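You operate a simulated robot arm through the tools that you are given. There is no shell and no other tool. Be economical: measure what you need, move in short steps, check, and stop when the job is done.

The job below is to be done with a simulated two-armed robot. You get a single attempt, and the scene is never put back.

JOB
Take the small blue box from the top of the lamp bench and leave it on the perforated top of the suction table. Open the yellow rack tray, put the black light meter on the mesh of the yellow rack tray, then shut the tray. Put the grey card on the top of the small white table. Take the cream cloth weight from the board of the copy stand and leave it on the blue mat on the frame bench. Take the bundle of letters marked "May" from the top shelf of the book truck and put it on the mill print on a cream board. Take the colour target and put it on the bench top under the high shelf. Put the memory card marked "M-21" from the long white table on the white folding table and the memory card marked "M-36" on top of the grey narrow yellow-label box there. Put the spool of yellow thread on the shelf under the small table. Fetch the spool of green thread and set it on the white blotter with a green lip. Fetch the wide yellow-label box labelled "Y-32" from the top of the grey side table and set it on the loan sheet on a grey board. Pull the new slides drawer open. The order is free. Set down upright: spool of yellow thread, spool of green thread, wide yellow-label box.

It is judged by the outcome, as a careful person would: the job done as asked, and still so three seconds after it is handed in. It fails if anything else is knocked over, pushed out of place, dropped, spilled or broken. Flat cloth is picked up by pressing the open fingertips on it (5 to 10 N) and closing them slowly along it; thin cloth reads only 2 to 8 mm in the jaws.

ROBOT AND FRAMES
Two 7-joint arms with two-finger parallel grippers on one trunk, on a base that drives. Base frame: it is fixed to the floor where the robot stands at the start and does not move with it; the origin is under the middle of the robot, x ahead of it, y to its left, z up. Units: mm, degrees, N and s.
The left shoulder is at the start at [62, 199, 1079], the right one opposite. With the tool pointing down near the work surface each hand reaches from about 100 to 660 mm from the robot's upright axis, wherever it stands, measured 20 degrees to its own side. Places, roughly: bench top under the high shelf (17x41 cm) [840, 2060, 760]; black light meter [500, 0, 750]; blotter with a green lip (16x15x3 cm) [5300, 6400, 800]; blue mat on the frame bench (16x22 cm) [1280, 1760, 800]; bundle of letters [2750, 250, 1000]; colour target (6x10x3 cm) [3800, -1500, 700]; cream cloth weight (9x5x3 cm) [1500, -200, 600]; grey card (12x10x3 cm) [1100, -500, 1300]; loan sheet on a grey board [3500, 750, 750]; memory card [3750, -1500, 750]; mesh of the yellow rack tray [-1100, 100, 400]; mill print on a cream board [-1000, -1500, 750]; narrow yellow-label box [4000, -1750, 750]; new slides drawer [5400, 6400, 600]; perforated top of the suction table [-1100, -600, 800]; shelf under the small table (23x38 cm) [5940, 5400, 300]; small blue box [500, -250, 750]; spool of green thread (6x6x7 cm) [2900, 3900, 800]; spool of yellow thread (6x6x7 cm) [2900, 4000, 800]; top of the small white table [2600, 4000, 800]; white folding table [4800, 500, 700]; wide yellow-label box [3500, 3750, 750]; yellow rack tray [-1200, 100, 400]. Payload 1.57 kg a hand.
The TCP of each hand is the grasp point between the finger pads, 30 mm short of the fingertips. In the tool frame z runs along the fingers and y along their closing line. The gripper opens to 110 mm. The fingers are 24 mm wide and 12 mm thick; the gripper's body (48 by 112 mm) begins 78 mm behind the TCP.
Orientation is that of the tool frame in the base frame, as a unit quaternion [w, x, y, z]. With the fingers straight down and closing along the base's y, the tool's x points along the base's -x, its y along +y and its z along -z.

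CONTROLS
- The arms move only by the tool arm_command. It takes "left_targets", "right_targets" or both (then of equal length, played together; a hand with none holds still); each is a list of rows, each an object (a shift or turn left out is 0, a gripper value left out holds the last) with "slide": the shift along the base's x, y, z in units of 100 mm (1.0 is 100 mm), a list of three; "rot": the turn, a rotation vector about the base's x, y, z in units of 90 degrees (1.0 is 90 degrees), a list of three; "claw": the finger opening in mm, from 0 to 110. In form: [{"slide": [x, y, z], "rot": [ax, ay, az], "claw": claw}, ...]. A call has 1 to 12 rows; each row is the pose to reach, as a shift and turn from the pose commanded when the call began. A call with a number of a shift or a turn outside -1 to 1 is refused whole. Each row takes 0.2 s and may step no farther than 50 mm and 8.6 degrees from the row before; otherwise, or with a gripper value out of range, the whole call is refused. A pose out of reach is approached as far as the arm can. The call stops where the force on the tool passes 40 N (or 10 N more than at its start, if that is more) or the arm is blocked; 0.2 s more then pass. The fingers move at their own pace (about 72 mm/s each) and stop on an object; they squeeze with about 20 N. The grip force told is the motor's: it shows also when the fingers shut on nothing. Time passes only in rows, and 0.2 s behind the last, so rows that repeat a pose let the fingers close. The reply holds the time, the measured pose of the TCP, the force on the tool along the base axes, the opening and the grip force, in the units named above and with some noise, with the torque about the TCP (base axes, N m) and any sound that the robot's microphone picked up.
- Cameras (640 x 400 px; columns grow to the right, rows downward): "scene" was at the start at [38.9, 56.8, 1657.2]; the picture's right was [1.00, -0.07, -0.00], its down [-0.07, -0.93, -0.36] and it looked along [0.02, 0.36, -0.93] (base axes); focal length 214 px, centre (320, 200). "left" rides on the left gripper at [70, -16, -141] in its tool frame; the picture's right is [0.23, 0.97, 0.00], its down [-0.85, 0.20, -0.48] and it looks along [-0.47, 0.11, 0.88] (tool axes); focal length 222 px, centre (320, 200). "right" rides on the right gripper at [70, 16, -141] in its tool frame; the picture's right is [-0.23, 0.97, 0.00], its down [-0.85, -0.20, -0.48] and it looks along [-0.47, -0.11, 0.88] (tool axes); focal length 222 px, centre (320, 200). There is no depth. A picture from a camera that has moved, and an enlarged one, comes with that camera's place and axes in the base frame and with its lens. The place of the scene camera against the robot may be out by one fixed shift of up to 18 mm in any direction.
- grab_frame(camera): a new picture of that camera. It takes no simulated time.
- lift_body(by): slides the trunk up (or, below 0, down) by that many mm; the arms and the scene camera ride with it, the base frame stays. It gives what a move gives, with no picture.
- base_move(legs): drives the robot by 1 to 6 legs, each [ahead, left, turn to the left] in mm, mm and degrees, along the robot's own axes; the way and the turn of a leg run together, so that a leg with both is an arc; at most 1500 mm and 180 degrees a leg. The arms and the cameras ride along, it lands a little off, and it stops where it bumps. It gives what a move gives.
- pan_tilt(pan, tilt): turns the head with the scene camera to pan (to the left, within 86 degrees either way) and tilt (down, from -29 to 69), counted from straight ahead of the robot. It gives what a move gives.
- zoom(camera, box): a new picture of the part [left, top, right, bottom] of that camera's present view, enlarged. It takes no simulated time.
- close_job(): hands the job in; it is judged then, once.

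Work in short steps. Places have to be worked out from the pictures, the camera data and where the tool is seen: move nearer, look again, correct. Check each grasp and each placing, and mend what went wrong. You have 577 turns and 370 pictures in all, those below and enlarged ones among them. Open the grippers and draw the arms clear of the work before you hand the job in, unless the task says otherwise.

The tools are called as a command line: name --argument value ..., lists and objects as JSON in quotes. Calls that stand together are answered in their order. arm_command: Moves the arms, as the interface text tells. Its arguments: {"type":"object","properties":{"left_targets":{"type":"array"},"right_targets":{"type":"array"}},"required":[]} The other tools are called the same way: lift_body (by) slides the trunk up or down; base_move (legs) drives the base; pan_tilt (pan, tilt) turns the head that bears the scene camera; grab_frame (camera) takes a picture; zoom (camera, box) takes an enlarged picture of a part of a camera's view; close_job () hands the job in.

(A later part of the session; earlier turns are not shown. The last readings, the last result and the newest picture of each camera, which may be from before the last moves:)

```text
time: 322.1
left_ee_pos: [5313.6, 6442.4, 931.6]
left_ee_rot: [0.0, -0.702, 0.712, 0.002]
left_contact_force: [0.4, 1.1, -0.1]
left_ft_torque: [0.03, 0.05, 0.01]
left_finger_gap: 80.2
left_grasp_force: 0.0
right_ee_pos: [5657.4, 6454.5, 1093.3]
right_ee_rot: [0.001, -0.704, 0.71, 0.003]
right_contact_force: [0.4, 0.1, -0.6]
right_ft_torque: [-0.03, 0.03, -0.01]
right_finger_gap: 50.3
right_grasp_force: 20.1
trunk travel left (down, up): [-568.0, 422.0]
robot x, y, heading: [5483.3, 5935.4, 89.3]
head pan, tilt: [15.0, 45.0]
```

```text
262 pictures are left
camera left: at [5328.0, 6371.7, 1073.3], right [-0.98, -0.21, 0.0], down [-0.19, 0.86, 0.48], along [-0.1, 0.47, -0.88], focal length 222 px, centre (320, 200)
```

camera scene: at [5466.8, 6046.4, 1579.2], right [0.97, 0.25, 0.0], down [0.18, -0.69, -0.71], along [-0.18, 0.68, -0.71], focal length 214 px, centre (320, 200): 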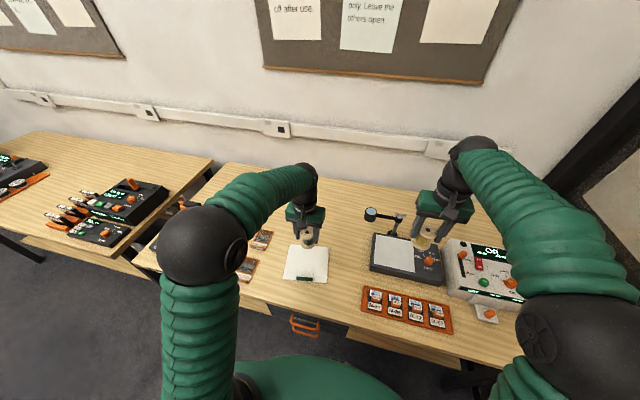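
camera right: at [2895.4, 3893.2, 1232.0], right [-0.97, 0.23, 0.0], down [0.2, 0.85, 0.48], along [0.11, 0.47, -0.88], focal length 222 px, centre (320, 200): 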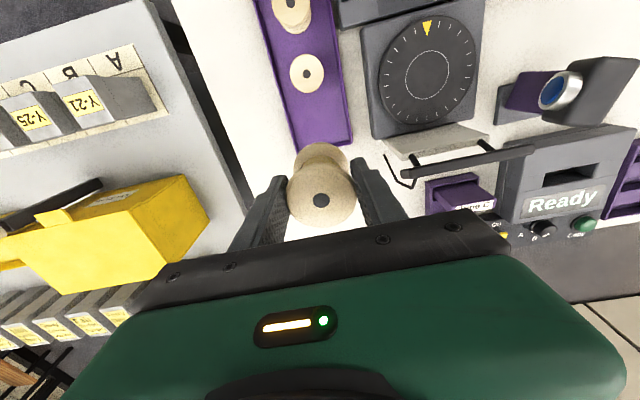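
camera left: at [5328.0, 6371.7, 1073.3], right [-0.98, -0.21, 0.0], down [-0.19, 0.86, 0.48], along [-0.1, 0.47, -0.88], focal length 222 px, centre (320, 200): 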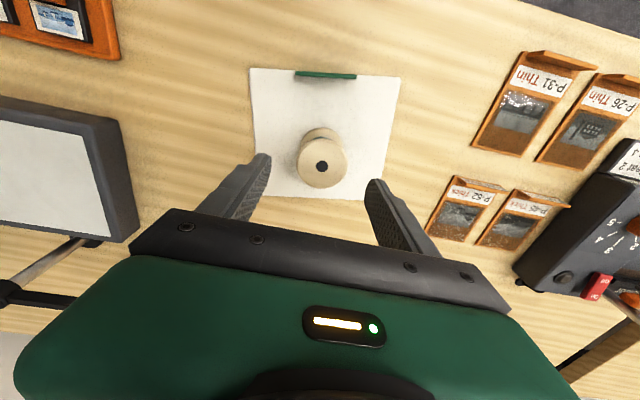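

Green spool stands on the blotter. Retract the left hand, back up, and look at the drawer front beneath.

arm_command --left_targets '[{"slide": [0, -0.35, 0.2]}, {"slide": [0, -0.7, 0.4]}, {"slide": [0, -1, 0.6]}]'

base_move --legs '[[-450, 0, 0]]'

lift_body --by -350

pan_tilt --pan 10 --tilt 30

grab_frame --camera "scene"

zoom --camera "scene" --box '[200, 140, 440, 290]'

```text
time: 322.9
left_ee_pos: [5309.8, 6340.3, 991.8]
left_ee_rot: [0.001, -0.702, 0.712, 0.003]
left_contact_force: [-0.7, -1.4, -0.2]
left_ft_torque: [0.04, 0.03, -0.04]
left_finger_gap: 80.0
left_grasp_force: 0.1
right_ee_pos: [5659.9, 6454.3, 1094.2]
right_ee_rot: [0.002, -0.704, 0.71, 0.003]
right_contact_force: [0.5, -0.2, 0.5]
right_ft_torque: [0.02, 0.01, 0.02]
right_finger_gap: 50.7
right_grasp_force: 20.1
trunk travel left (down, up): [-568.0, 422.0]
robot x, y, heading: [5482.5, 5940.9, 89.6]
head pan, tilt: [15.0, 45.0]
```

```text
time: 325.6
left_ee_pos: [5304.1, 5899.6, 991.4]
left_ee_rot: [0.002, -0.704, 0.71, 0.002]
left_contact_force: [0.8, 0.1, 0.3]
left_ft_torque: [-0.02, -0.02, -0.03]
left_finger_gap: 80.0
left_grasp_force: 0.1
right_ee_pos: [5652.4, 6015.1, 1093.9]
right_ee_rot: [0.002, -0.706, 0.708, 0.003]
right_contact_force: [-1.3, -0.6, -0.7]
right_ft_torque: [0.01, 0.02, -0.02]
right_finger_gap: 50.4
right_grasp_force: 20.0
trunk travel left (down, up): [-568.0, 422.0]
robot x, y, heading: [5481.2, 5496.8, 89.6]
head pan, tilt: [15.0, 45.0]
```

```text
time: 329.0
left_ee_pos: [5304.3, 5897.7, 640.6]
left_ee_rot: [0.002, -0.704, 0.71, 0.003]
left_contact_force: [-0.7, 0.0, -0.1]
left_ft_torque: [-0.01, 0.02, 0.03]
left_finger_gap: 80.0
left_grasp_force: 0.0
right_ee_pos: [5652.3, 6013.5, 743.9]
right_ee_rot: [0.001, -0.706, 0.708, 0.003]
right_contact_force: [-0.6, 0.1, -0.9]
right_ft_torque: [-0.03, 0.03, 0.03]
right_finger_gap: 50.5
right_grasp_force: 19.7
trunk travel left (down, up): [-218.0, 772.0]
robot x, y, heading: [5478.7, 5495.3, 89.6]
head pan, tilt: [15.0, 45.0]
```

```text
time: 329.8
left_ee_pos: [5304.2, 5897.7, 642.4]
left_ee_rot: [0.002, -0.704, 0.71, 0.003]
left_contact_force: [-0.2, 0.9, 0.6]
left_ft_torque: [0.02, 0.0, 0.0]
left_finger_gap: 80.1
left_grasp_force: 0.2
right_ee_pos: [5652.4, 6013.8, 744.8]
right_ee_rot: [0.003, -0.706, 0.708, 0.003]
right_contact_force: [0.3, 0.1, -0.5]
right_ft_torque: [0.01, -0.01, -0.01]
right_finger_gap: 50.4
right_grasp_force: 20.4
trunk travel left (down, up): [-218.0, 772.0]
robot x, y, heading: [5480.2, 5496.3, 89.9]
head pan, tilt: [10.0, 30.0]
```

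```text
261 pictures are left
camera scene: at [5467.9, 5616.0, 1251.6], right [0.99, 0.17, 0.0], down [0.08, -0.5, -0.86], along [-0.15, 0.85, -0.5], focal length 214 px, centre (320, 200)
```

scene: 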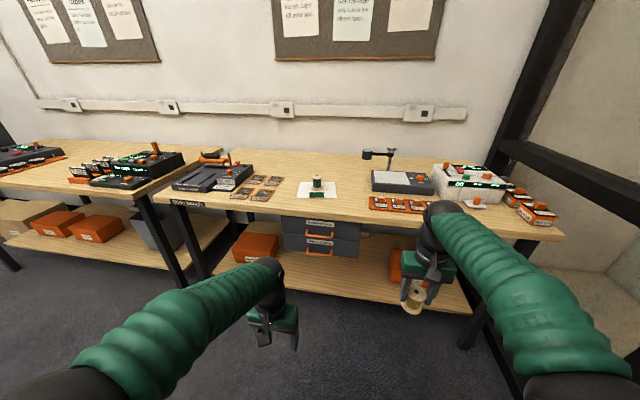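

```text
2.67 times, centred on (320, 215) of scene
camera zoom: at [5467.9, 5616.0, 1251.6], right [0.99, 0.17, 0.0], down [0.08, -0.5, -0.86], along [-0.15, 0.85, -0.5], focal length 572 px, centre (320, 160)
```

zoom: 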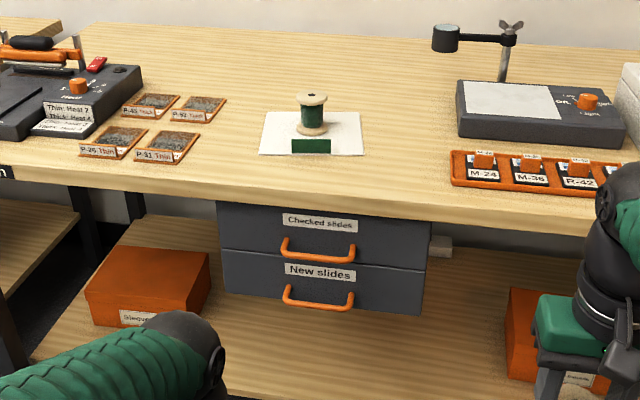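

"New slides" is the lower drawer; its bar is at about (5352,6251,622). Raise the trunk 150 and turn the left hand (roll 90°, pitch 55°), pulling the right hand back.

lift_body --by 150

arm_command --left_targets '[{"slide": [0, 0.04, -0.05], "rot": [0.0397, -0.0397, 0.0762]}, {"slide": [0, 0.08, -0.1], "rot": [0.0795, -0.0795, 0.1525]}, {"slide": [0, 0.12, -0.15], "rot": [0.119, -0.119, 0.2287]}, {"slide": [0, 0.16, -0.2], "rot": [0.159, -0.159, 0.305]}, {"slide": [0, 0.2, -0.25], "rot": [0.1987, -0.1987, 0.3812]}, {"slide": [0, 0.24, -0.3], "rot": [0.2385, -0.2385, 0.4575]}, {"slide": [0, 0.28, -0.35], "rot": [0.278, -0.278, 0.5337]}, {"slide": [0, 0.32, -0.4], "rot": [0.318, -0.318, 0.61]}, {"slide": [0, 0.36, -0.45], "rot": [0.3577, -0.3577, 0.6862]}, {"slide": [0, 0.4, -0.5], "rot": [0.3975, -0.3975, 0.7625]}, {"slide": [0, 0.44, -0.55], "rot": [0.437, -0.437, 0.8387], "claw": 50}, {"slide": [0, 0.48, -0.6], "rot": [0.477, -0.477, 0.915], "claw": 40}]' --right_targets '[{}, {}, {}, {}, {}, {}, {}, {}, {"slide": [0, -0.3, 0]}, {"slide": [0, -0.6, 0]}, {"slide": [0, -0.9, 0]}, {"slide": [0, -1, 0]}]'

grab_frame --camera "left"

```text
time: 331.5
left_ee_pos: [5303.7, 5898.6, 790.2]
left_ee_rot: [0.001, -0.705, 0.71, 0.003]
left_contact_force: [-0.2, 0.3, -0.7]
left_ft_torque: [0.03, -0.01, 0.01]
left_finger_gap: 80.2
left_grasp_force: 0.1
right_ee_pos: [5652.2, 6014.9, 893.4]
right_ee_rot: [0.002, -0.706, 0.708, 0.003]
right_contact_force: [-0.1, 1.2, -0.4]
right_ft_torque: [-0.01, -0.01, 0.02]
right_finger_gap: 50.8
right_grasp_force: 20.2
trunk travel left (down, up): [-368.0, 622.0]
robot x, y, heading: [5481.7, 5495.1, 89.7]
head pan, tilt: [10.0, 30.0]
```

```text
time: 334.2
left_ee_pos: [5172.1, 6000.6, 784.4]
left_ee_rot: [-0.508, 0.838, 0.198, -0.005]
left_contact_force: [-0.3, 0.2, 0.2]
left_ft_torque: [-0.02, 0.01, -0.01]
left_finger_gap: 40.0
left_grasp_force: 0.0
left hand out of reach, approached as far as the arm can: row 8, 9, 10, 11, 12
right_ee_pos: [5650.6, 5912.1, 896.0]
right_ee_rot: [0.003, -0.706, 0.708, 0.004]
right_contact_force: [0.4, -0.2, -0.3]
right_ft_torque: [-0.01, -0.04, -0.01]
right_finger_gap: 50.3
right_grasp_force: 20.3
trunk travel left (down, up): [-368.0, 622.0]
robot x, y, heading: [5481.1, 5496.1, 89.6]
head pan, tilt: [10.0, 30.0]
stopped in row 12 (left hand): the arm was blocked; the commanded pose is now the measured one
```

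```text
259 pictures are left
camera left: at [5259.7, 5910.4, 880.2], right [0.53, -0.32, -0.79], down [-0.62, -0.78, -0.1], along [-0.58, 0.55, -0.61], focal length 222 px, centre (320, 200)
```

left: 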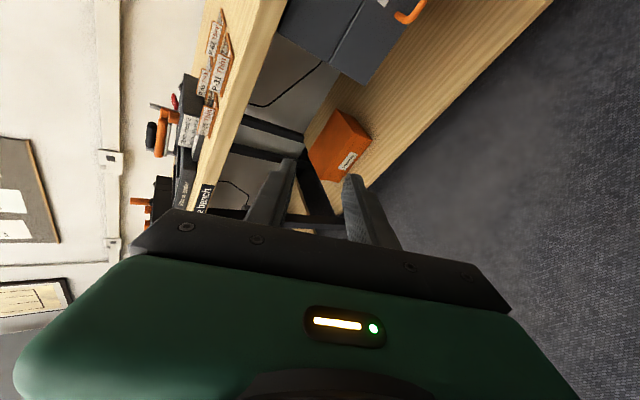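

The arm got pushed out since it was too close. Extend forward while finishing the orientation.

arm_command --left_targets '[{"slide": [0.1, 0.3, 0], "rot": [0, 0, 0]}, {"slide": [0.2, 0.6, 0], "rot": [-0.027, 0.037, -0.076]}, {"slide": [0.35, 0.8, -0.1], "rot": [-0.054, 0.075, -0.151]}, {"slide": [0.6, 1.0, -0.2], "rot": [-0.081, 0.112, -0.227]}, {"slide": [0.8, 1.0, -0.4], "rot": [-0.081, 0.112, -0.227]}]'

```text
time: 335.6
left_ee_pos: [5229.5, 6106.0, 776.5]
left_ee_rot: [-0.491, 0.87, 0.034, 0.009]
left_contact_force: [0.1, 0.4, -0.1]
left_ft_torque: [-0.01, -0.01, 0.0]
left_finger_gap: 40.1
left_grasp_force: 0.0
right_ee_pos: [5653.0, 5911.7, 894.0]
right_ee_rot: [0.002, -0.706, 0.708, 0.004]
right_contact_force: [-0.6, -0.7, 0.0]
right_ft_torque: [0.02, 0.03, 0.04]
right_finger_gap: 50.6
right_grasp_force: 20.0
trunk travel left (down, up): [-368.0, 622.0]
robot x, y, heading: [5483.2, 5495.4, 89.4]
head pan, tilt: [10.0, 30.0]
stopped in row 5 (left hand): the arm was blocked; the commanded pose is now the measured one
```

Nearly there. Mimic the right arm's working geometry (pitch 45°, closer to centre-line).

arm_command --left_targets '[{"slide": [0.3, -0.1, 0.1], "rot": [-0.05, 0, 0]}, {"slide": [0.6, -0.2, 0.1], "rot": [-0.1, 0, 0]}, {"slide": [0.8, -0.4, 0], "rot": [-0.15, 0, 0]}, {"slide": [0.85, -0.6, -0.2], "rot": [-0.15, 0, 0]}, {"slide": [0.85, -0.7, -0.5], "rot": [-0.15, 0, 0]}]'

```text
time: 336.6
left_ee_pos: [5212.2, 6048.0, 774.3]
left_ee_rot: [-0.393, 0.909, 0.137, -0.019]
left_contact_force: [-0.1, 0.5, 0.4]
left_ft_torque: [0.01, -0.01, 0.03]
left_finger_gap: 39.8
left_grasp_force: 0.1
right_ee_pos: [5651.9, 5911.0, 895.4]
right_ee_rot: [0.002, -0.707, 0.708, 0.004]
right_contact_force: [-0.1, 0.2, -0.4]
right_ft_torque: [0.0, 0.0, 0.0]
right_finger_gap: 50.3
right_grasp_force: 20.0
trunk travel left (down, up): [-368.0, 622.0]
robot x, y, heading: [5482.8, 5498.4, 89.8]
head pan, tilt: [10.0, 30.0]
stopped in row 4 (left hand): the arm was blocked; the commanded pose is now the measured one
```

Arm is in a bad elbow configuration. Unwind to fingers-down higher up, then redo with more forward reach.

arm_command --left_targets '[{"slide": [0.05, 0, 0.05], "rot": [-0.0311, 0.0283, -0.0792]}, {"slide": [0.1, 0, 0.1], "rot": [-0.0622, 0.0567, -0.1583]}, {"slide": [0.15, 0, 0.2], "rot": [-0.0933, 0.085, -0.2375]}, {"slide": [0.2, 0, 0.3], "rot": [-0.1243, 0.1133, -0.3167]}, {"slide": [0.25, 0, 0.4], "rot": [-0.1554, 0.1417, -0.3958]}, {"slide": [0.3, 0, 0.5], "rot": [-0.1865, 0.17, -0.475]}, {"slide": [0.35, 0, 0.6], "rot": [-0.2176, 0.1983, -0.5542]}, {"slide": [0.4, 0, 0.7], "rot": [-0.2487, 0.2267, -0.6333]}, {"slide": [0.45, 0, 0.8], "rot": [-0.2798, 0.255, -0.7125]}, {"slide": [0.5, 0, 0.9], "rot": [-0.3108, 0.2833, -0.7917]}, {"slide": [0.55, 0, 1], "rot": [-0.3419, 0.3117, -0.8708]}, {"slide": [0.6, 0, 1], "rot": [-0.373, 0.34, -0.95]}]'

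```text
time: 339.2
left_ee_pos: [5280.2, 6049.9, 873.0]
left_ee_rot: [-0.064, 0.788, -0.613, -0.001]
left_contact_force: [0.5, -0.4, 0.1]
left_ft_torque: [0.01, 0.01, -0.01]
left_finger_gap: 40.2
left_grasp_force: 0.0
right_ee_pos: [5653.2, 5913.4, 896.2]
right_ee_rot: [0.001, -0.706, 0.708, 0.003]
right_contact_force: [0.6, -0.1, -0.6]
right_ft_torque: [0.0, -0.02, -0.01]
right_finger_gap: 50.5
right_grasp_force: 19.6
trunk travel left (down, up): [-368.0, 622.0]
robot x, y, heading: [5479.8, 5498.7, 89.6]
head pan, tilt: [10.0, 30.0]
```

Now redo the turn from a more forward, higher pose (10 rows to roll 90°/pitch 45°).

arm_command --left_targets '[{"rot": [0.03375, -0.0326, 0.0786]}, {"rot": [0.0675, -0.0652, 0.1572]}, {"rot": [0.10125, -0.0978, 0.2358]}, {"rot": [0.135, -0.1304, 0.3144]}, {"rot": [0.16875, -0.163, 0.393]}, {"rot": [0.2025, -0.1956, 0.4716]}, {"rot": [0.23625, -0.2282, 0.5502]}, {"rot": [0.27, -0.2608, 0.6288]}, {"rot": [0.30375, -0.2934, 0.7074]}, {"rot": [0.3375, -0.326, 0.786]}]'

arm_command --left_targets '[{"slide": [0.1, 0, -0.3]}, {"slide": [0.2, 0, -0.6]}, {"slide": [0.3, 0, -0.9]}]'

```text
time: 341.4
left_ee_pos: [5282.9, 6049.7, 873.4]
left_ee_rot: [-0.384, 0.923, 0.0, -0.003]
left_contact_force: [-0.4, -0.2, 0.5]
left_ft_torque: [-0.02, 0.04, 0.01]
left_finger_gap: 39.8
left_grasp_force: 0.1
right_ee_pos: [5653.1, 5911.4, 895.3]
right_ee_rot: [0.003, -0.706, 0.708, 0.005]
right_contact_force: [0.0, -0.2, -0.2]
right_ft_torque: [0.01, 0.04, -0.02]
right_finger_gap: 50.3
right_grasp_force: 20.4
trunk travel left (down, up): [-368.0, 622.0]
robot x, y, heading: [5482.3, 5496.7, 89.6]
head pan, tilt: [10.0, 30.0]
```

```text
time: 342.2
left_ee_pos: [5314.1, 6052.7, 783.4]
left_ee_rot: [-0.383, 0.924, 0.0, -0.002]
left_contact_force: [0.1, 0.1, 0.0]
left_ft_torque: [-0.03, -0.01, -0.02]
left_finger_gap: 39.8
left_grasp_force: 0.0
right_ee_pos: [5653.1, 5911.8, 894.7]
right_ee_rot: [0.002, -0.705, 0.709, 0.004]
right_contact_force: [-0.5, 0.2, 0.1]
right_ft_torque: [-0.01, 0.01, 0.0]
right_finger_gap: 50.7
right_grasp_force: 19.7
trunk travel left (down, up): [-368.0, 622.0]
robot x, y, heading: [5483.0, 5497.1, 89.8]
head pan, tilt: [10.0, 30.0]
```

Good. Lower further and align x, then drive forward to the pre-grasp point and look.

arm_command --left_targets '[{"slide": [0.1, 0, -0.35]}, {"slide": [0.25, 0, -0.7]}, {"slide": [0.38, 0, -1.0]}]'

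base_move --legs '[[110, 0, 0]]'

grab_frame --camera "left"

```text
time: 343.1
left_ee_pos: [5349.9, 6049.1, 680.9]
left_ee_rot: [-0.383, 0.924, 0.001, -0.002]
left_contact_force: [-0.2, 0.0, -0.6]
left_ft_torque: [0.03, 0.03, 0.04]
left_finger_gap: 40.2
left_grasp_force: 0.0
right_ee_pos: [5652.6, 5911.9, 894.6]
right_ee_rot: [0.003, -0.706, 0.708, 0.003]
right_contact_force: [0.3, 0.6, -0.9]
right_ft_torque: [0.0, -0.02, -0.03]
right_finger_gap: 50.4
right_grasp_force: 19.4
trunk travel left (down, up): [-368.0, 622.0]
robot x, y, heading: [5482.8, 5494.9, 89.9]
head pan, tilt: [10.0, 30.0]
```

```text
time: 344.2
left_ee_pos: [5351.2, 6161.4, 680.4]
left_ee_rot: [-0.382, 0.924, 0.001, -0.001]
left_contact_force: [0.3, -1.1, -0.5]
left_ft_torque: [0.0, -0.01, -0.01]
left_finger_gap: 40.0
left_grasp_force: 0.0
right_ee_pos: [5653.5, 6022.2, 894.4]
right_ee_rot: [0.002, -0.706, 0.709, 0.004]
right_contact_force: [0.6, 0.0, -0.6]
right_ft_torque: [-0.01, -0.04, 0.0]
right_finger_gap: 50.4
right_grasp_force: 20.1
trunk travel left (down, up): [-368.0, 622.0]
robot x, y, heading: [5480.0, 5605.5, 89.8]
head pan, tilt: [10.0, 30.0]
```

```text
258 pictures are left
camera left: at [5420.1, 6071.9, 792.1], right [0.23, -0.69, -0.69], down [-0.85, -0.48, 0.2], along [-0.47, 0.54, -0.7], focal length 222 px, centre (320, 200)
```

left: 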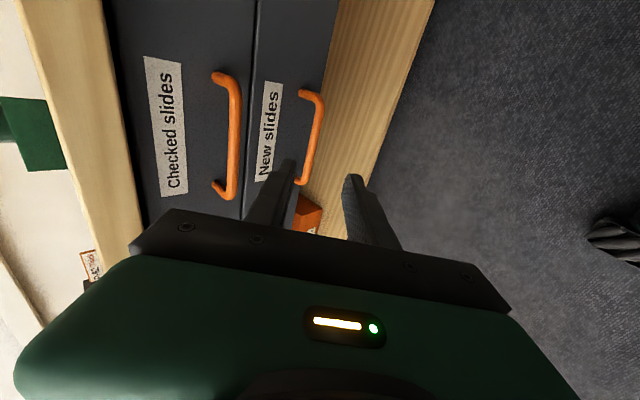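

Refined bar ≈(5350,6248,603). Approach diagonally with 32 mm opening, part way first.

arm_command --left_targets '[{"slide": [0, 0.14, -0.04], "claw": 34}, {"slide": [0, 0.28, -0.18], "claw": 34}, {"slide": [0, 0.42, -0.32], "claw": 34}]'

grab_frame --camera "left"

```text
time: 345.1
left_ee_pos: [5349.3, 6200.4, 649.7]
left_ee_rot: [-0.384, 0.923, 0.001, -0.001]
left_contact_force: [-0.6, 0.0, 0.1]
left_ft_torque: [-0.02, 0.0, 0.0]
left_finger_gap: 34.1
left_grasp_force: 0.0
right_ee_pos: [5652.9, 6020.8, 895.3]
right_ee_rot: [0.003, -0.706, 0.708, 0.003]
right_contact_force: [-0.4, 0.0, -0.1]
right_ft_torque: [-0.02, 0.02, 0.0]
right_finger_gap: 50.6
right_grasp_force: 20.0
trunk travel left (down, up): [-368.0, 622.0]
robot x, y, heading: [5482.0, 5603.3, 89.8]
head pan, tilt: [10.0, 30.0]
```

```text
257 pictures are left
camera left: at [5419.6, 6111.9, 761.4], right [0.23, -0.69, -0.69], down [-0.85, -0.48, 0.2], along [-0.47, 0.54, -0.7], focal length 222 px, centre (320, 200)
```

left: 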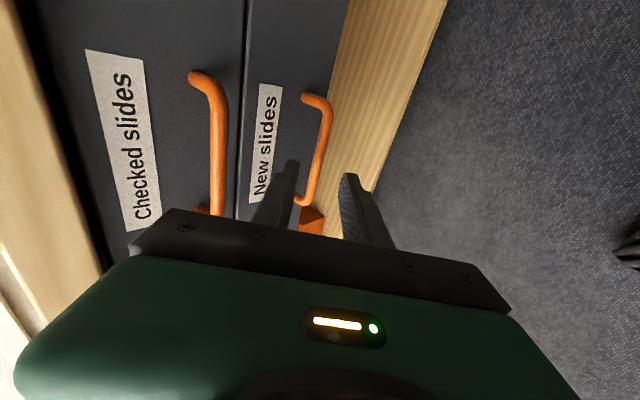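

Bar is well centred between the fingers. Final advance and close.

arm_command --left_targets '[{"slide": [0, 0.14, -0.11]}, {"slide": [0, 0.28, -0.22]}, {"slide": [0, 0.41, -0.34]}, {"slide": [0, 0.41, -0.34], "claw": 15}, {"slide": [0, 0.41, -0.34], "claw": 0}, {"slide": [0, 0.41, -0.34], "claw": 0}]'

```text
time: 346.4
left_ee_pos: [5352.3, 6239.0, 614.9]
left_ee_rot: [-0.381, 0.924, 0.001, -0.001]
left_contact_force: [-0.4, -11.1, -12.1]
left_ft_torque: [-0.17, 0.42, 0.39]
left_finger_gap: 9.6
left_grasp_force: 27.8
right_ee_pos: [5653.8, 6021.6, 896.1]
right_ee_rot: [0.003, -0.706, 0.709, 0.004]
right_contact_force: [-0.8, -0.1, -0.3]
right_ft_torque: [0.02, -0.03, 0.04]
right_finger_gap: 50.6
right_grasp_force: 20.3
trunk travel left (down, up): [-368.0, 622.0]
robot x, y, heading: [5480.6, 5605.0, 89.8]
head pan, tilt: [10.0, 30.0]
```

Gripped the handle (9.6 mm). Pull by backing the base 180 mm.

base_move --legs '[[-180, 0, 0]]'

grab_frame --camera "scene"

```text
time: 348.0
left_ee_pos: [5351.6, 6059.4, 615.7]
left_ee_rot: [-0.381, 0.924, 0.001, -0.002]
left_contact_force: [15.5, -0.4, -29.5]
left_ft_torque: [-0.19, 0.02, -0.27]
left_finger_gap: 9.7
left_grasp_force: 27.9
right_ee_pos: [5653.3, 5844.4, 893.8]
right_ee_rot: [-0.002, 0.707, -0.707, -0.005]
right_contact_force: [-0.1, -1.0, -1.4]
right_ft_torque: [-0.02, -0.02, 0.01]
right_finger_gap: 50.4
right_grasp_force: 20.1
trunk travel left (down, up): [-368.0, 622.0]
robot x, y, heading: [5480.8, 5426.8, 89.9]
head pan, tilt: [10.0, 30.0]
```

```text
256 pictures are left
camera scene: at [5470.6, 5552.0, 1401.0], right [0.99, 0.17, 0.0], down [0.08, -0.5, -0.86], along [-0.15, 0.85, -0.5], focal length 214 px, centre (320, 200)
```

scene: 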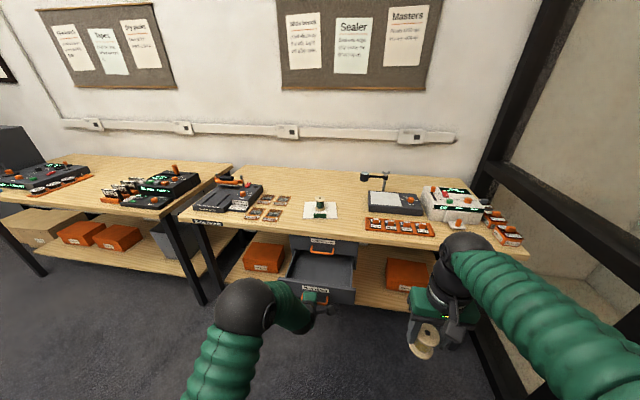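

Drawer slides freely; pull another 70 mm to make sure it is well open.

base_move --legs '[[-70, 0, 0]]'

zoom --camera "scene" --box '[220, 180, 420, 330]'

```text
time: 349.0
left_ee_pos: [5351.3, 5986.5, 615.1]
left_ee_rot: [-0.381, 0.925, 0.001, -0.001]
left_contact_force: [6.0, -1.8, -27.5]
left_ft_torque: [-0.17, 0.09, -0.05]
left_finger_gap: 9.9
left_grasp_force: 27.4
right_ee_pos: [5651.5, 5770.6, 896.9]
right_ee_rot: [0.003, -0.707, 0.707, 0.005]
right_contact_force: [0.1, -0.6, -0.7]
right_ft_torque: [0.06, -0.03, -0.01]
right_finger_gap: 50.5
right_grasp_force: 20.0
trunk travel left (down, up): [-368.0, 622.0]
robot x, y, heading: [5481.7, 5360.9, 90.2]
head pan, tilt: [10.0, 30.0]
```

```text
2.67 times, centred on (320, 255) of scene
camera zoom: at [5468.5, 5480.8, 1401.0], right [0.99, 0.17, 0.0], down [0.09, -0.5, -0.86], along [-0.15, 0.85, -0.5], focal length 572 px, centre (320, 53)
```

zoom: 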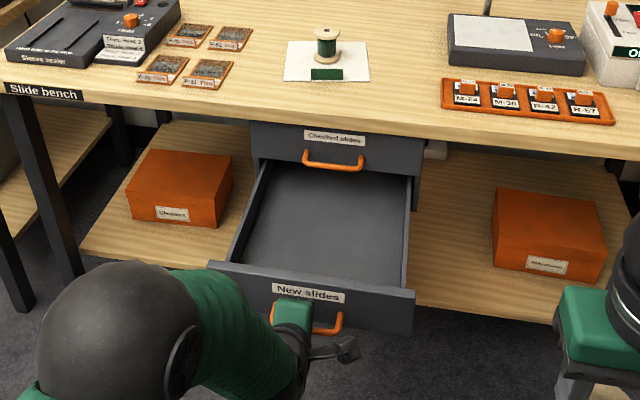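

Drawer is open. Release, retreat diagonally, back off, and unwind the left hand.

arm_command --left_targets '[{"claw": 30}, {"claw": 44}, {"slide": [0, -0.3, 0.3]}, {"slide": [0, -0.6, 0.6]}, {"slide": [0, -0.6, 1.0]}]'

base_move --legs '[[-150, 0, 0]]'

arm_command --left_targets '[{"slide": [0, 0.05, 0.08], "rot": [-0.0327, 0.0327, -0.0787]}, {"slide": [0, 0.1, 0.16], "rot": [-0.0653, 0.0653, -0.1573]}, {"slide": [0, 0.15, 0.24], "rot": [-0.098, 0.098, -0.236]}, {"slide": [0, 0.2, 0.32], "rot": [-0.1307, 0.1307, -0.3147]}, {"slide": [0, 0.25, 0.4], "rot": [-0.1633, 0.1633, -0.3933]}, {"slide": [0, 0.3, 0.48], "rot": [-0.196, 0.196, -0.472]}, {"slide": [0, 0.35, 0.56], "rot": [-0.2287, 0.2287, -0.5507]}, {"slide": [0, 0.4, 0.64], "rot": [-0.2613, 0.2613, -0.6293]}, {"slide": [0, 0.4, 0.72], "rot": [-0.294, 0.294, -0.708]}, {"slide": [0, 0.4, 0.8], "rot": [-0.3267, 0.3267, -0.7867]}, {"slide": [0, 0.4, 0.88], "rot": [-0.3593, 0.3593, -0.8653]}, {"slide": [0, 0.4, 0.96], "rot": [-0.392, 0.392, -0.944]}]'

pan_tilt --pan -50 --tilt 35

grab_frame --camera "scene"

```text
time: 350.2
left_ee_pos: [5350.7, 5926.8, 722.3]
left_ee_rot: [-0.383, 0.924, 0.0, -0.001]
left_contact_force: [-0.3, -0.7, 0.1]
left_ft_torque: [0.03, 0.0, -0.01]
left_finger_gap: 44.0
left_grasp_force: 0.1
right_ee_pos: [5652.0, 5766.0, 897.7]
right_ee_rot: [0.005, -0.707, 0.707, 0.006]
right_contact_force: [-0.3, 0.1, -0.5]
right_ft_torque: [0.03, 0.02, -0.01]
right_finger_gap: 50.7
right_grasp_force: 20.0
trunk travel left (down, up): [-368.0, 622.0]
robot x, y, heading: [5482.5, 5354.2, 89.7]
head pan, tilt: [10.0, 30.0]
```

```text
time: 351.6
left_ee_pos: [5350.1, 5776.8, 721.5]
left_ee_rot: [-0.383, 0.924, 0.001, -0.002]
left_contact_force: [0.6, -0.3, 0.6]
left_ft_torque: [0.0, -0.01, 0.03]
left_finger_gap: 44.2
left_grasp_force: 0.1
right_ee_pos: [5651.2, 5614.7, 899.8]
right_ee_rot: [0.005, -0.707, 0.707, 0.007]
right_contact_force: [-0.7, -1.2, -0.7]
right_ft_torque: [-0.01, 0.02, 0.01]
right_finger_gap: 50.5
right_grasp_force: 20.4
trunk travel left (down, up): [-368.0, 622.0]
robot x, y, heading: [5482.4, 5206.4, 90.0]
head pan, tilt: [10.0, 30.0]
```

```text
time: 354.1
left_ee_pos: [5349.2, 5816.2, 816.7]
left_ee_rot: [-0.001, -0.706, 0.709, 0.001]
left_contact_force: [-0.1, -0.8, 0.0]
left_ft_torque: [0.01, -0.01, 0.01]
left_finger_gap: 44.1
left_grasp_force: 0.1
right_ee_pos: [5651.9, 5616.1, 898.6]
right_ee_rot: [-0.006, 0.708, -0.706, -0.007]
right_contact_force: [0.0, 0.2, -0.3]
right_ft_torque: [0.0, 0.01, 0.0]
right_finger_gap: 50.5
right_grasp_force: 20.2
trunk travel left (down, up): [-368.0, 622.0]
robot x, y, heading: [5482.0, 5206.0, 90.0]
head pan, tilt: [10.0, 30.0]
```

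```text
time: 355.4
left_ee_pos: [5349.8, 5815.3, 815.9]
left_ee_rot: [0.0, -0.707, 0.707, 0.001]
left_contact_force: [0.6, -0.3, 0.0]
left_ft_torque: [-0.02, -0.02, 0.0]
left_finger_gap: 44.2
left_grasp_force: 0.0
right_ee_pos: [5651.5, 5615.8, 897.5]
right_ee_rot: [-0.006, 0.707, -0.707, -0.007]
right_contact_force: [0.6, 0.4, -0.3]
right_ft_torque: [0.0, -0.02, -0.01]
right_finger_gap: 50.5
right_grasp_force: 20.1
trunk travel left (down, up): [-368.0, 622.0]
robot x, y, heading: [5478.0, 5201.7, 89.9]
head pan, tilt: [-50.0, 35.0]
```

```text
254 pictures are left
camera scene: at [5551.2, 5293.9, 1393.9], right [0.64, -0.77, 0.0], down [-0.44, -0.37, -0.82], along [0.63, 0.52, -0.57], focal length 214 px, centre (320, 200)
```

scene: 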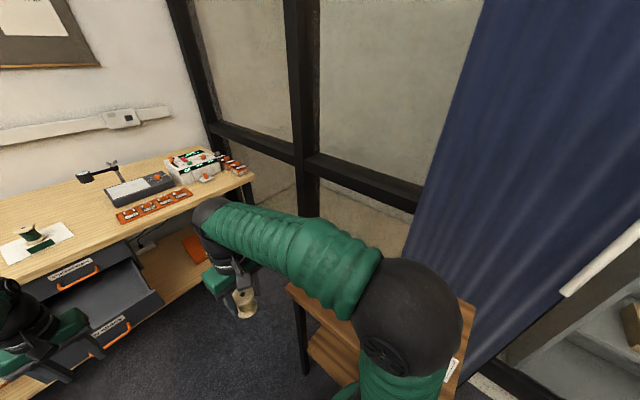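

The small table is right behind my right arm. Step west, turn to face it (+x), and look at its shelf.

base_move --legs '[[0, 330, 0], [0, 0, -90]]'

lift_body --by -250

pan_tilt --pan 5 --tilt 30

grab_frame --camera "scene"

```text
time: 361.4
left_ee_pos: [5752.2, 5348.6, 815.7]
left_ee_rot: [0.001, -0.009, 1.0, 0.001]
left_contact_force: [0.1, 0.0, -0.1]
left_ft_torque: [0.01, 0.03, 0.0]
left_finger_gap: 44.0
left_grasp_force: 0.1
right_ee_pos: [5557.7, 5042.7, 898.0]
right_ee_rot: [0.008, -0.01, 1.0, 0.001]
right_contact_force: [-0.8, 0.2, -0.9]
right_ft_torque: [0.01, 0.01, -0.02]
right_finger_gap: 50.5
right_grasp_force: 19.9
trunk travel left (down, up): [-368.0, 622.0]
robot x, y, heading: [5146.4, 5206.9, 0.9]
head pan, tilt: [-50.0, 35.0]
```

```text
time: 363.0
left_ee_pos: [5754.0, 5348.0, 677.5]
left_ee_rot: [0.017, -0.008, 1.0, 0.0]
left_contact_force: [-8.4, 0.6, 13.5]
left_ft_torque: [-0.02, -1.01, 0.05]
left_finger_gap: 44.1
left_grasp_force: 0.1
right_ee_pos: [5555.0, 5042.0, 747.2]
right_ee_rot: [0.009, -0.009, 1.0, 0.001]
right_contact_force: [0.4, -0.1, -0.1]
right_ft_torque: [-0.03, 0.03, 0.01]
right_finger_gap: 50.6
right_grasp_force: 20.3
trunk travel left (down, up): [-216.0, 774.0]
robot x, y, heading: [5141.8, 5206.2, 0.7]
head pan, tilt: [-50.0, 35.0]
stopped: the force on the tool passed its limit at 58 N (the readings are from after the stop); the commanded pose is now the measured one
```

```text
time: 364.2
left_ee_pos: [5755.1, 5348.4, 677.4]
left_ee_rot: [0.017, -0.009, 1.0, 0.0]
left_contact_force: [-1.4, 0.5, 21.7]
left_ft_torque: [-0.35, -0.66, -0.03]
left_finger_gap: 44.1
left_grasp_force: 0.1
right_ee_pos: [5553.9, 5042.3, 749.2]
right_ee_rot: [0.011, -0.009, 1.0, 0.0]
right_contact_force: [-0.9, -0.3, -0.6]
right_ft_torque: [0.0, 0.02, 0.01]
right_finger_gap: 50.4
right_grasp_force: 20.1
trunk travel left (down, up): [-216.0, 774.0]
robot x, y, heading: [5143.5, 5203.4, 0.8]
head pan, tilt: [5.0, 30.0]
```

```text
253 pictures are left
camera scene: at [5266.2, 5213.5, 1250.2], right [0.1, -0.99, 0.0], down [-0.5, -0.05, -0.87], along [0.86, 0.09, -0.5], focal length 214 px, centre (320, 200)
```

scene: 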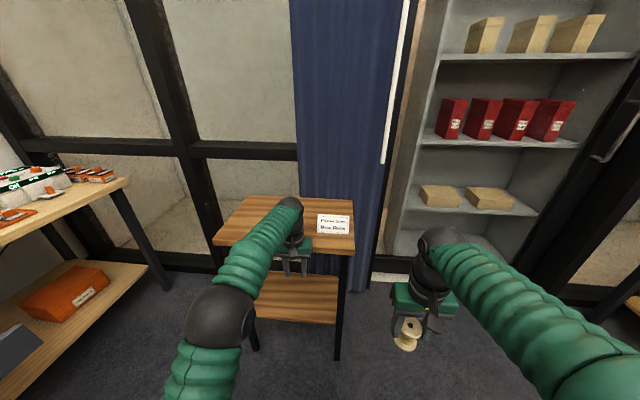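

My left hand's body touched the small table's front edge; raise the trunk right away and retract that hand.

lift_body --by 250

arm_command --left_targets '[{"slide": [-0.35, 0, 0.2]}, {"slide": [-0.7, 0, 0.4]}, {"slide": [-1, 0, 0.6]}]'

arm_command --left_targets '[{"slide": [-0.4, 0, 0.2]}, {"slide": [-0.8, 0, 0.4]}, {"slide": [-1, 0, 0.6]}]'

grab_frame --camera "scene"

```text
time: 366.8
left_ee_pos: [5755.1, 5347.7, 925.3]
left_ee_rot: [0.014, -0.008, 1.0, 0.001]
left_contact_force: [-0.4, 0.1, -0.6]
left_ft_torque: [-0.01, -0.01, -0.01]
left_finger_gap: 44.1
left_grasp_force: 0.0
right_ee_pos: [5555.7, 5042.9, 996.7]
right_ee_rot: [0.009, -0.009, 1.0, 0.001]
right_contact_force: [-0.4, 0.0, -1.1]
right_ft_torque: [0.01, -0.01, -0.01]
right_finger_gap: 50.4
right_grasp_force: 20.0
trunk travel left (down, up): [-466.0, 524.0]
robot x, y, heading: [5146.3, 5204.1, 1.0]
head pan, tilt: [5.0, 30.0]
```

```text
time: 367.6
left_ee_pos: [5653.2, 5347.4, 984.4]
left_ee_rot: [0.016, -0.009, 1.0, 0.0]
left_contact_force: [-0.5, -0.4, 0.6]
left_ft_torque: [0.01, 0.0, 0.0]
left_finger_gap: 43.8
left_grasp_force: 0.1
right_ee_pos: [5555.4, 5043.1, 997.9]
right_ee_rot: [0.01, -0.01, 1.0, 0.002]
right_contact_force: [0.3, -0.4, -0.1]
right_ft_torque: [0.01, -0.02, 0.01]
right_finger_gap: 50.6
right_grasp_force: 19.7
trunk travel left (down, up): [-466.0, 524.0]
robot x, y, heading: [5144.1, 5211.2, 0.9]
head pan, tilt: [5.0, 30.0]
```

```text
time: 368.4
left_ee_pos: [5556.8, 5347.7, 1041.8]
left_ee_rot: [0.013, -0.01, 1.0, 0.0]
left_contact_force: [-0.4, 0.9, -0.5]
left_ft_torque: [0.02, -0.02, 0.0]
left_finger_gap: 44.1
left_grasp_force: 0.1
right_ee_pos: [5556.8, 5042.9, 997.3]
right_ee_rot: [0.008, -0.01, 1.0, 0.001]
right_contact_force: [0.7, 1.0, 0.0]
right_ft_torque: [-0.01, 0.02, 0.02]
right_finger_gap: 50.4
right_grasp_force: 20.4
trunk travel left (down, up): [-466.0, 524.0]
robot x, y, heading: [5145.2, 5204.1, 0.9]
head pan, tilt: [5.0, 30.0]
```

```text
252 pictures are left
camera scene: at [5269.7, 5214.4, 1499.6], right [0.1, -0.99, 0.0], down [-0.5, -0.05, -0.87], along [0.86, 0.09, -0.5], focal length 214 px, centre (320, 200)
```

scene: 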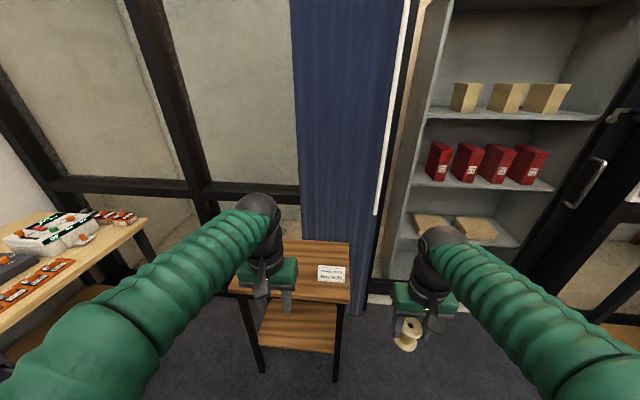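

Top is z≈795 with front edge x≈5759; shelf z≈280, front x≈5833. To get under the top I need a pitched grip, so I'll set the spool on this table top first and regrasp it. Position the base.

base_move --legs '[[150, 330, -1]]'

arm_command --right_targets '[{"slide": [0.4, 0, 0]}, {"slide": [0.8, 0, 0]}, {"slide": [1, 0, 0]}]'

grab_frame --camera "right"

```text
time: 370.7
left_ee_pos: [5703.7, 5673.2, 1042.7]
left_ee_rot: [0.015, -0.003, 1.0, 0.001]
left_contact_force: [-0.8, 0.2, -0.2]
left_ft_torque: [0.02, 0.01, 0.0]
left_finger_gap: 44.4
left_grasp_force: 0.0
right_ee_pos: [5699.1, 5368.0, 996.3]
right_ee_rot: [0.011, -0.003, 1.0, 0.002]
right_contact_force: [-0.4, 0.0, 0.0]
right_ft_torque: [0.02, 0.0, 0.0]
right_finger_gap: 50.7
right_grasp_force: 19.4
trunk travel left (down, up): [-466.0, 524.0]
robot x, y, heading: [5291.1, 5537.5, 0.2]
head pan, tilt: [5.0, 30.0]
```

```text
time: 371.5
left_ee_pos: [5703.5, 5675.4, 1043.0]
left_ee_rot: [0.015, -0.003, 1.0, 0.0]
left_contact_force: [-1.1, 0.1, 0.4]
left_ft_torque: [-0.03, 0.02, 0.0]
left_finger_gap: 43.9
left_grasp_force: 0.1
right_ee_pos: [5799.6, 5367.4, 996.2]
right_ee_rot: [0.009, -0.004, 1.0, 0.001]
right_contact_force: [0.5, -0.6, -0.7]
right_ft_torque: [0.04, 0.0, 0.0]
right_finger_gap: 50.7
right_grasp_force: 20.0
trunk travel left (down, up): [-466.0, 524.0]
robot x, y, heading: [5289.5, 5537.1, 0.2]
head pan, tilt: [5.0, 30.0]
```

```text
251 pictures are left
camera right: at [5727.8, 5382.7, 1136.1], right [0.22, 0.98, 0.01], down [0.85, -0.2, 0.49], along [0.48, -0.1, -0.87], focal length 222 px, centre (320, 200)
```

right: 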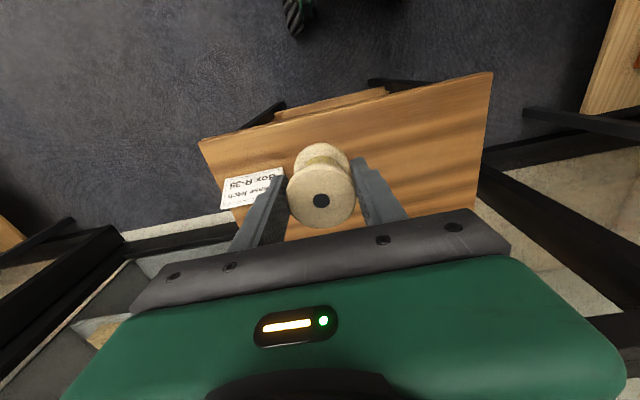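

Set the spool down on the table top at about (5825,5367), away from the sign.

arm_command --right_targets '[{"slide": [0.1, 0, -0.4]}, {"slide": [0.25, 0, -0.8]}, {"slide": [0.25, 0, -1]}]'

arm_command --right_targets '[{"slide": [0, 0, -0.06]}, {"slide": [0, 0, -0.12]}, {"slide": [0, 0, -0.18]}, {"slide": [0, 0, -0.24]}, {"slide": [0, 0, -0.3]}, {"slide": [0, 0, -0.36]}, {"slide": [0, 0, -0.42]}, {"slide": [0, 0, -0.48]}, {"slide": [0, 0, -0.54]}, {"slide": [0, 0, -0.6]}, {"slide": [0, 0, -0.66]}, {"slide": [0, 0, -0.72]}]'

```text
time: 372.3
left_ee_pos: [5702.8, 5675.8, 1044.1]
left_ee_rot: [0.014, -0.003, 1.0, 0.0]
left_contact_force: [0.6, 0.4, 0.6]
left_ft_torque: [0.03, -0.01, 0.04]
left_finger_gap: 44.0
left_grasp_force: 0.1
right_ee_pos: [5822.0, 5371.5, 896.6]
right_ee_rot: [0.011, -0.002, 1.0, 0.001]
right_contact_force: [-1.1, -0.8, -0.4]
right_ft_torque: [0.03, 0.01, 0.0]
right_finger_gap: 50.5
right_grasp_force: 19.7
trunk travel left (down, up): [-466.0, 524.0]
robot x, y, heading: [5291.8, 5537.6, -0.0]
head pan, tilt: [5.0, 30.0]
```

```text
time: 374.9
left_ee_pos: [5703.2, 5676.9, 1042.4]
left_ee_rot: [0.014, -0.003, 1.0, 0.0]
left_contact_force: [-0.1, 0.1, -0.3]
left_ft_torque: [0.0, -0.01, 0.02]
left_finger_gap: 43.9
left_grasp_force: 0.0
right_ee_pos: [5824.6, 5368.5, 824.7]
right_ee_rot: [0.01, -0.004, 1.0, 0.001]
right_contact_force: [0.0, 0.3, -1.2]
right_ft_torque: [0.01, -0.01, -0.01]
right_finger_gap: 50.6
right_grasp_force: 20.8
trunk travel left (down, up): [-466.0, 524.0]
robot x, y, heading: [5294.5, 5539.2, 0.2]
head pan, tilt: [5.0, 30.0]
```

No contact yet; continue lowering.

arm_command --right_targets '[{"slide": [0, 0, -0.06]}, {"slide": [0, 0, -0.12]}, {"slide": [0, 0, -0.18]}, {"slide": [0, 0, -0.24]}, {"slide": [0, 0, -0.3]}, {"slide": [0, 0, -0.36]}, {"slide": [0, 0, -0.42]}, {"slide": [0, 0, -0.48]}, {"slide": [0, 0, -0.54]}, {"slide": [0, 0, -0.6]}, {"slide": [0, 0, -0.66]}, {"slide": [0, 0, -0.72]}]'

```text
time: 376.6
left_ee_pos: [5700.7, 5677.8, 1043.2]
left_ee_rot: [0.017, -0.003, 1.0, -0.001]
left_contact_force: [0.3, -0.9, 0.1]
left_ft_torque: [-0.04, 0.0, -0.02]
left_finger_gap: 43.8
left_grasp_force: 0.1
right_ee_pos: [5823.2, 5369.9, 790.8]
right_ee_rot: [0.015, -0.004, 1.0, 0.0]
right_contact_force: [-11.9, 0.1, 26.2]
right_ft_torque: [0.17, 0.7, 0.03]
right_finger_gap: 50.7
right_grasp_force: 20.4
trunk travel left (down, up): [-466.0, 524.0]
robot x, y, heading: [5288.3, 5538.0, 0.1]
head pan, tilt: [5.0, 30.0]
stopped in row 8 (right hand): the force on the tool passed its limit at 46 N (the readings are from after the stop); the commanded pose is now the measured one
```

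Contact at TCP z≈791 (top ≈735). Release and withdraw up, then pitch the hand 60° forward.

arm_command --right_targets '[{"slide": [0, 0, 0.03]}, {"slide": [0, 0, 0.03]}, {"slide": [0, 0, 0.03], "claw": 65}, {"slide": [0, 0, 0.03], "claw": 80}, {"slide": [0, 0, 0.4]}, {"slide": [0, 0, 0.8]}, {"slide": [-0.3, 0, 1.0]}]'

arm_command --right_targets '[{"slide": [-0.1, 0, 0], "rot": [0, -0.083, 0]}, {"slide": [-0.2, 0, 0], "rot": [0, -0.166, 0]}, {"slide": [-0.3, 0, 0], "rot": [0, -0.25, 0]}, {"slide": [-0.4, 0, 0], "rot": [0, -0.333, 0]}, {"slide": [-0.5, 0, 0], "rot": [0, -0.417, 0]}, {"slide": [-0.6, 0, 0], "rot": [0, -0.5, 0]}, {"slide": [-0.6, 0, 0], "rot": [0, -0.583, 0]}, {"slide": [-0.6, 0, 0], "rot": [0, -0.667, 0]}]'

grab_frame --camera "right"

```text
time: 378.2
left_ee_pos: [5703.0, 5675.0, 1043.0]
left_ee_rot: [0.016, -0.002, 1.0, 0.001]
left_contact_force: [0.0, 0.6, 0.2]
left_ft_torque: [-0.01, 0.02, 0.01]
left_finger_gap: 44.2
left_grasp_force: 0.0
right_ee_pos: [5798.9, 5371.2, 890.3]
right_ee_rot: [0.014, -0.003, 1.0, 0.001]
right_contact_force: [0.0, 0.7, 0.2]
right_ft_torque: [0.0, -0.03, 0.02]
right_finger_gap: 80.1
right_grasp_force: 0.1
trunk travel left (down, up): [-466.0, 524.0]
robot x, y, heading: [5290.7, 5541.5, 0.2]
head pan, tilt: [5.0, 30.0]
```

```text
time: 380.0
left_ee_pos: [5704.6, 5674.8, 1041.0]
left_ee_rot: [0.015, -0.003, 1.0, 0.0]
left_contact_force: [0.3, 0.4, -0.3]
left_ft_torque: [0.01, -0.03, -0.01]
left_finger_gap: 43.9
left_grasp_force: 0.1
right_ee_pos: [5799.6, 5407.8, 921.9]
right_ee_rot: [0.511, 0.023, 0.855, 0.085]
right_contact_force: [0.4, -0.5, -0.2]
right_ft_torque: [-0.03, -0.02, 0.02]
right_finger_gap: 80.0
right_grasp_force: 0.0
right hand out of reach, approached as far as the arm can: row 6, 7, 8
trunk travel left (down, up): [-466.0, 524.0]
robot x, y, heading: [5293.7, 5541.3, 0.3]
head pan, tilt: [5.0, 30.0]
stopped in row 8 (right hand): the arm was blocked; the commanded pose is now the measured one
```

```text
250 pictures are left
camera right: at [5642.2, 5415.2, 928.6], right [0.06, 0.93, 0.36], down [0.0, -0.36, 0.93], along [1.0, -0.06, -0.02], focal length 222 px, centre (320, 200)
```

right: 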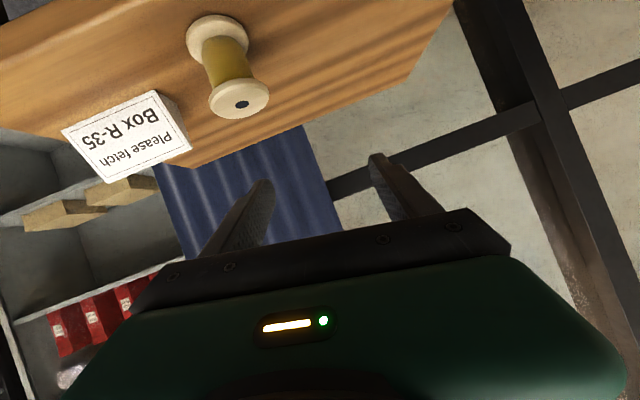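

Pitched poses need more distance. Back the base 130, then extend while squaring the orientation.

base_move --legs '[[-140, 0, 0]]'

arm_command --right_targets '[{"slide": [0.3, 0, 0], "rot": [-0.03, 0.005, -0.01]}, {"slide": [0.6, -0.1, 0], "rot": [-0.06, 0.01, -0.02]}, {"slide": [0.9, -0.2, 0], "rot": [-0.108, 0.019, -0.029]}, {"slide": [1.0, -0.3, -0.2], "rot": [-0.108, 0.019, -0.029]}]'

grab_frame --camera "right"

```text
time: 381.4
left_ee_pos: [5563.4, 5675.2, 1042.2]
left_ee_rot: [0.015, -0.003, 1.0, 0.0]
left_contact_force: [-0.1, 0.6, 0.0]
left_ft_torque: [0.0, -0.01, -0.04]
left_finger_gap: 44.2
left_grasp_force: 0.0
right_ee_pos: [5659.6, 5408.2, 922.3]
right_ee_rot: [0.51, 0.023, 0.856, 0.085]
right_contact_force: [0.0, -0.5, -0.1]
right_ft_torque: [0.0, -0.01, 0.02]
right_finger_gap: 80.3
right_grasp_force: 0.1
trunk travel left (down, up): [-466.0, 524.0]
robot x, y, heading: [5149.2, 5536.0, 0.1]
head pan, tilt: [5.0, 30.0]
```

```text
time: 382.0
left_ee_pos: [5563.1, 5675.6, 1043.4]
left_ee_rot: [0.016, -0.003, 1.0, 0.0]
left_contact_force: [-1.0, -0.3, 0.0]
left_ft_torque: [0.02, -0.04, -0.01]
left_finger_gap: 44.0
left_grasp_force: 0.1
right_ee_pos: [5709.5, 5404.8, 959.7]
right_ee_rot: [0.527, 0.051, 0.842, 0.102]
right_contact_force: [0.3, -0.2, 0.0]
right_ft_torque: [-0.02, 0.01, -0.03]
right_finger_gap: 80.1
right_grasp_force: 0.0
trunk travel left (down, up): [-466.0, 524.0]
robot x, y, heading: [5148.1, 5538.4, 0.2]
head pan, tilt: [5.0, 30.0]
stopped in row 2 (right hand): the arm was blocked; the commanded pose is now the measured one
```

```text
249 pictures are left
camera right: at [5552.5, 5415.9, 960.7], right [0.08, 0.9, 0.42], down [-0.05, -0.42, 0.91], along [1.0, -0.09, 0.01], focal length 222 px, centre (320, 200)
```

right: 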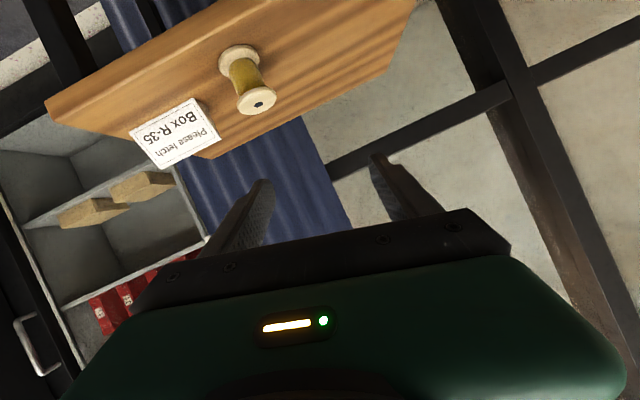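

Natural-roll pitch is limited; 30° is known to work and leaves enough room. Return to pitch 30°.

arm_command --right_targets '[{"slide": [0, -0.05, 0], "rot": [-0.029, 0.075, 0.006]}, {"slide": [0, -0.1, 0], "rot": [-0.058, 0.15, 0.012]}, {"slide": [0, -0.2, 0], "rot": [-0.087, 0.226, 0.018]}, {"slide": [0, -0.3, 0], "rot": [-0.116, 0.301, 0.024]}, {"slide": [0, -0.36, 0], "rot": [-0.145, 0.376, 0.03], "claw": 90}, {"slide": [0, -0.36, -0.4], "rot": [-0.145, 0.376, 0.03], "claw": 90}]'

grab_frame --camera "right"

```text
time: 383.6
left_ee_pos: [5562.4, 5675.8, 1041.2]
left_ee_rot: [0.016, -0.003, 1.0, 0.0]
left_contact_force: [-0.3, -0.1, 0.3]
left_ft_torque: [0.0, 0.04, -0.01]
left_finger_gap: 43.9
left_grasp_force: 0.1
right_ee_pos: [5711.6, 5370.2, 956.6]
right_ee_rot: [0.291, 0.008, 0.956, 0.041]
right_contact_force: [0.5, 0.5, -0.6]
right_ft_torque: [-0.02, -0.01, 0.01]
right_finger_gap: 90.0
right_grasp_force: 0.0
right hand out of reach, approached as far as the arm can: row 2, 3
trunk travel left (down, up): [-466.0, 524.0]
robot x, y, heading: [5148.8, 5538.1, 0.1]
head pan, tilt: [5.0, 30.0]
stopped in row 6 (right hand): the arm was blocked; the commanded pose is now the measured one
```

```text
248 pictures are left
camera right: at [5575.5, 5379.3, 1035.8], right [0.18, 0.96, 0.21], down [0.45, -0.27, 0.85], along [0.88, -0.06, -0.48], focal length 222 px, centre (320, 200)
```

right: 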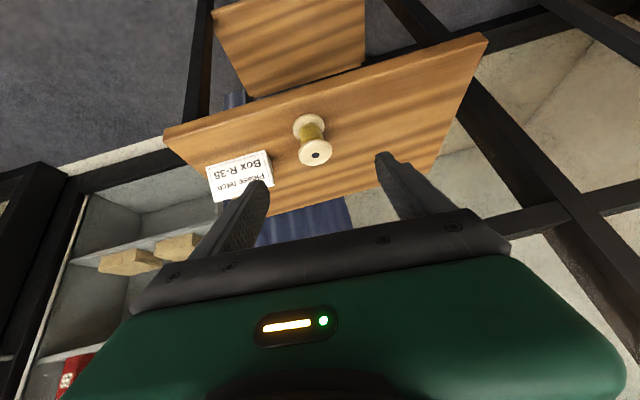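

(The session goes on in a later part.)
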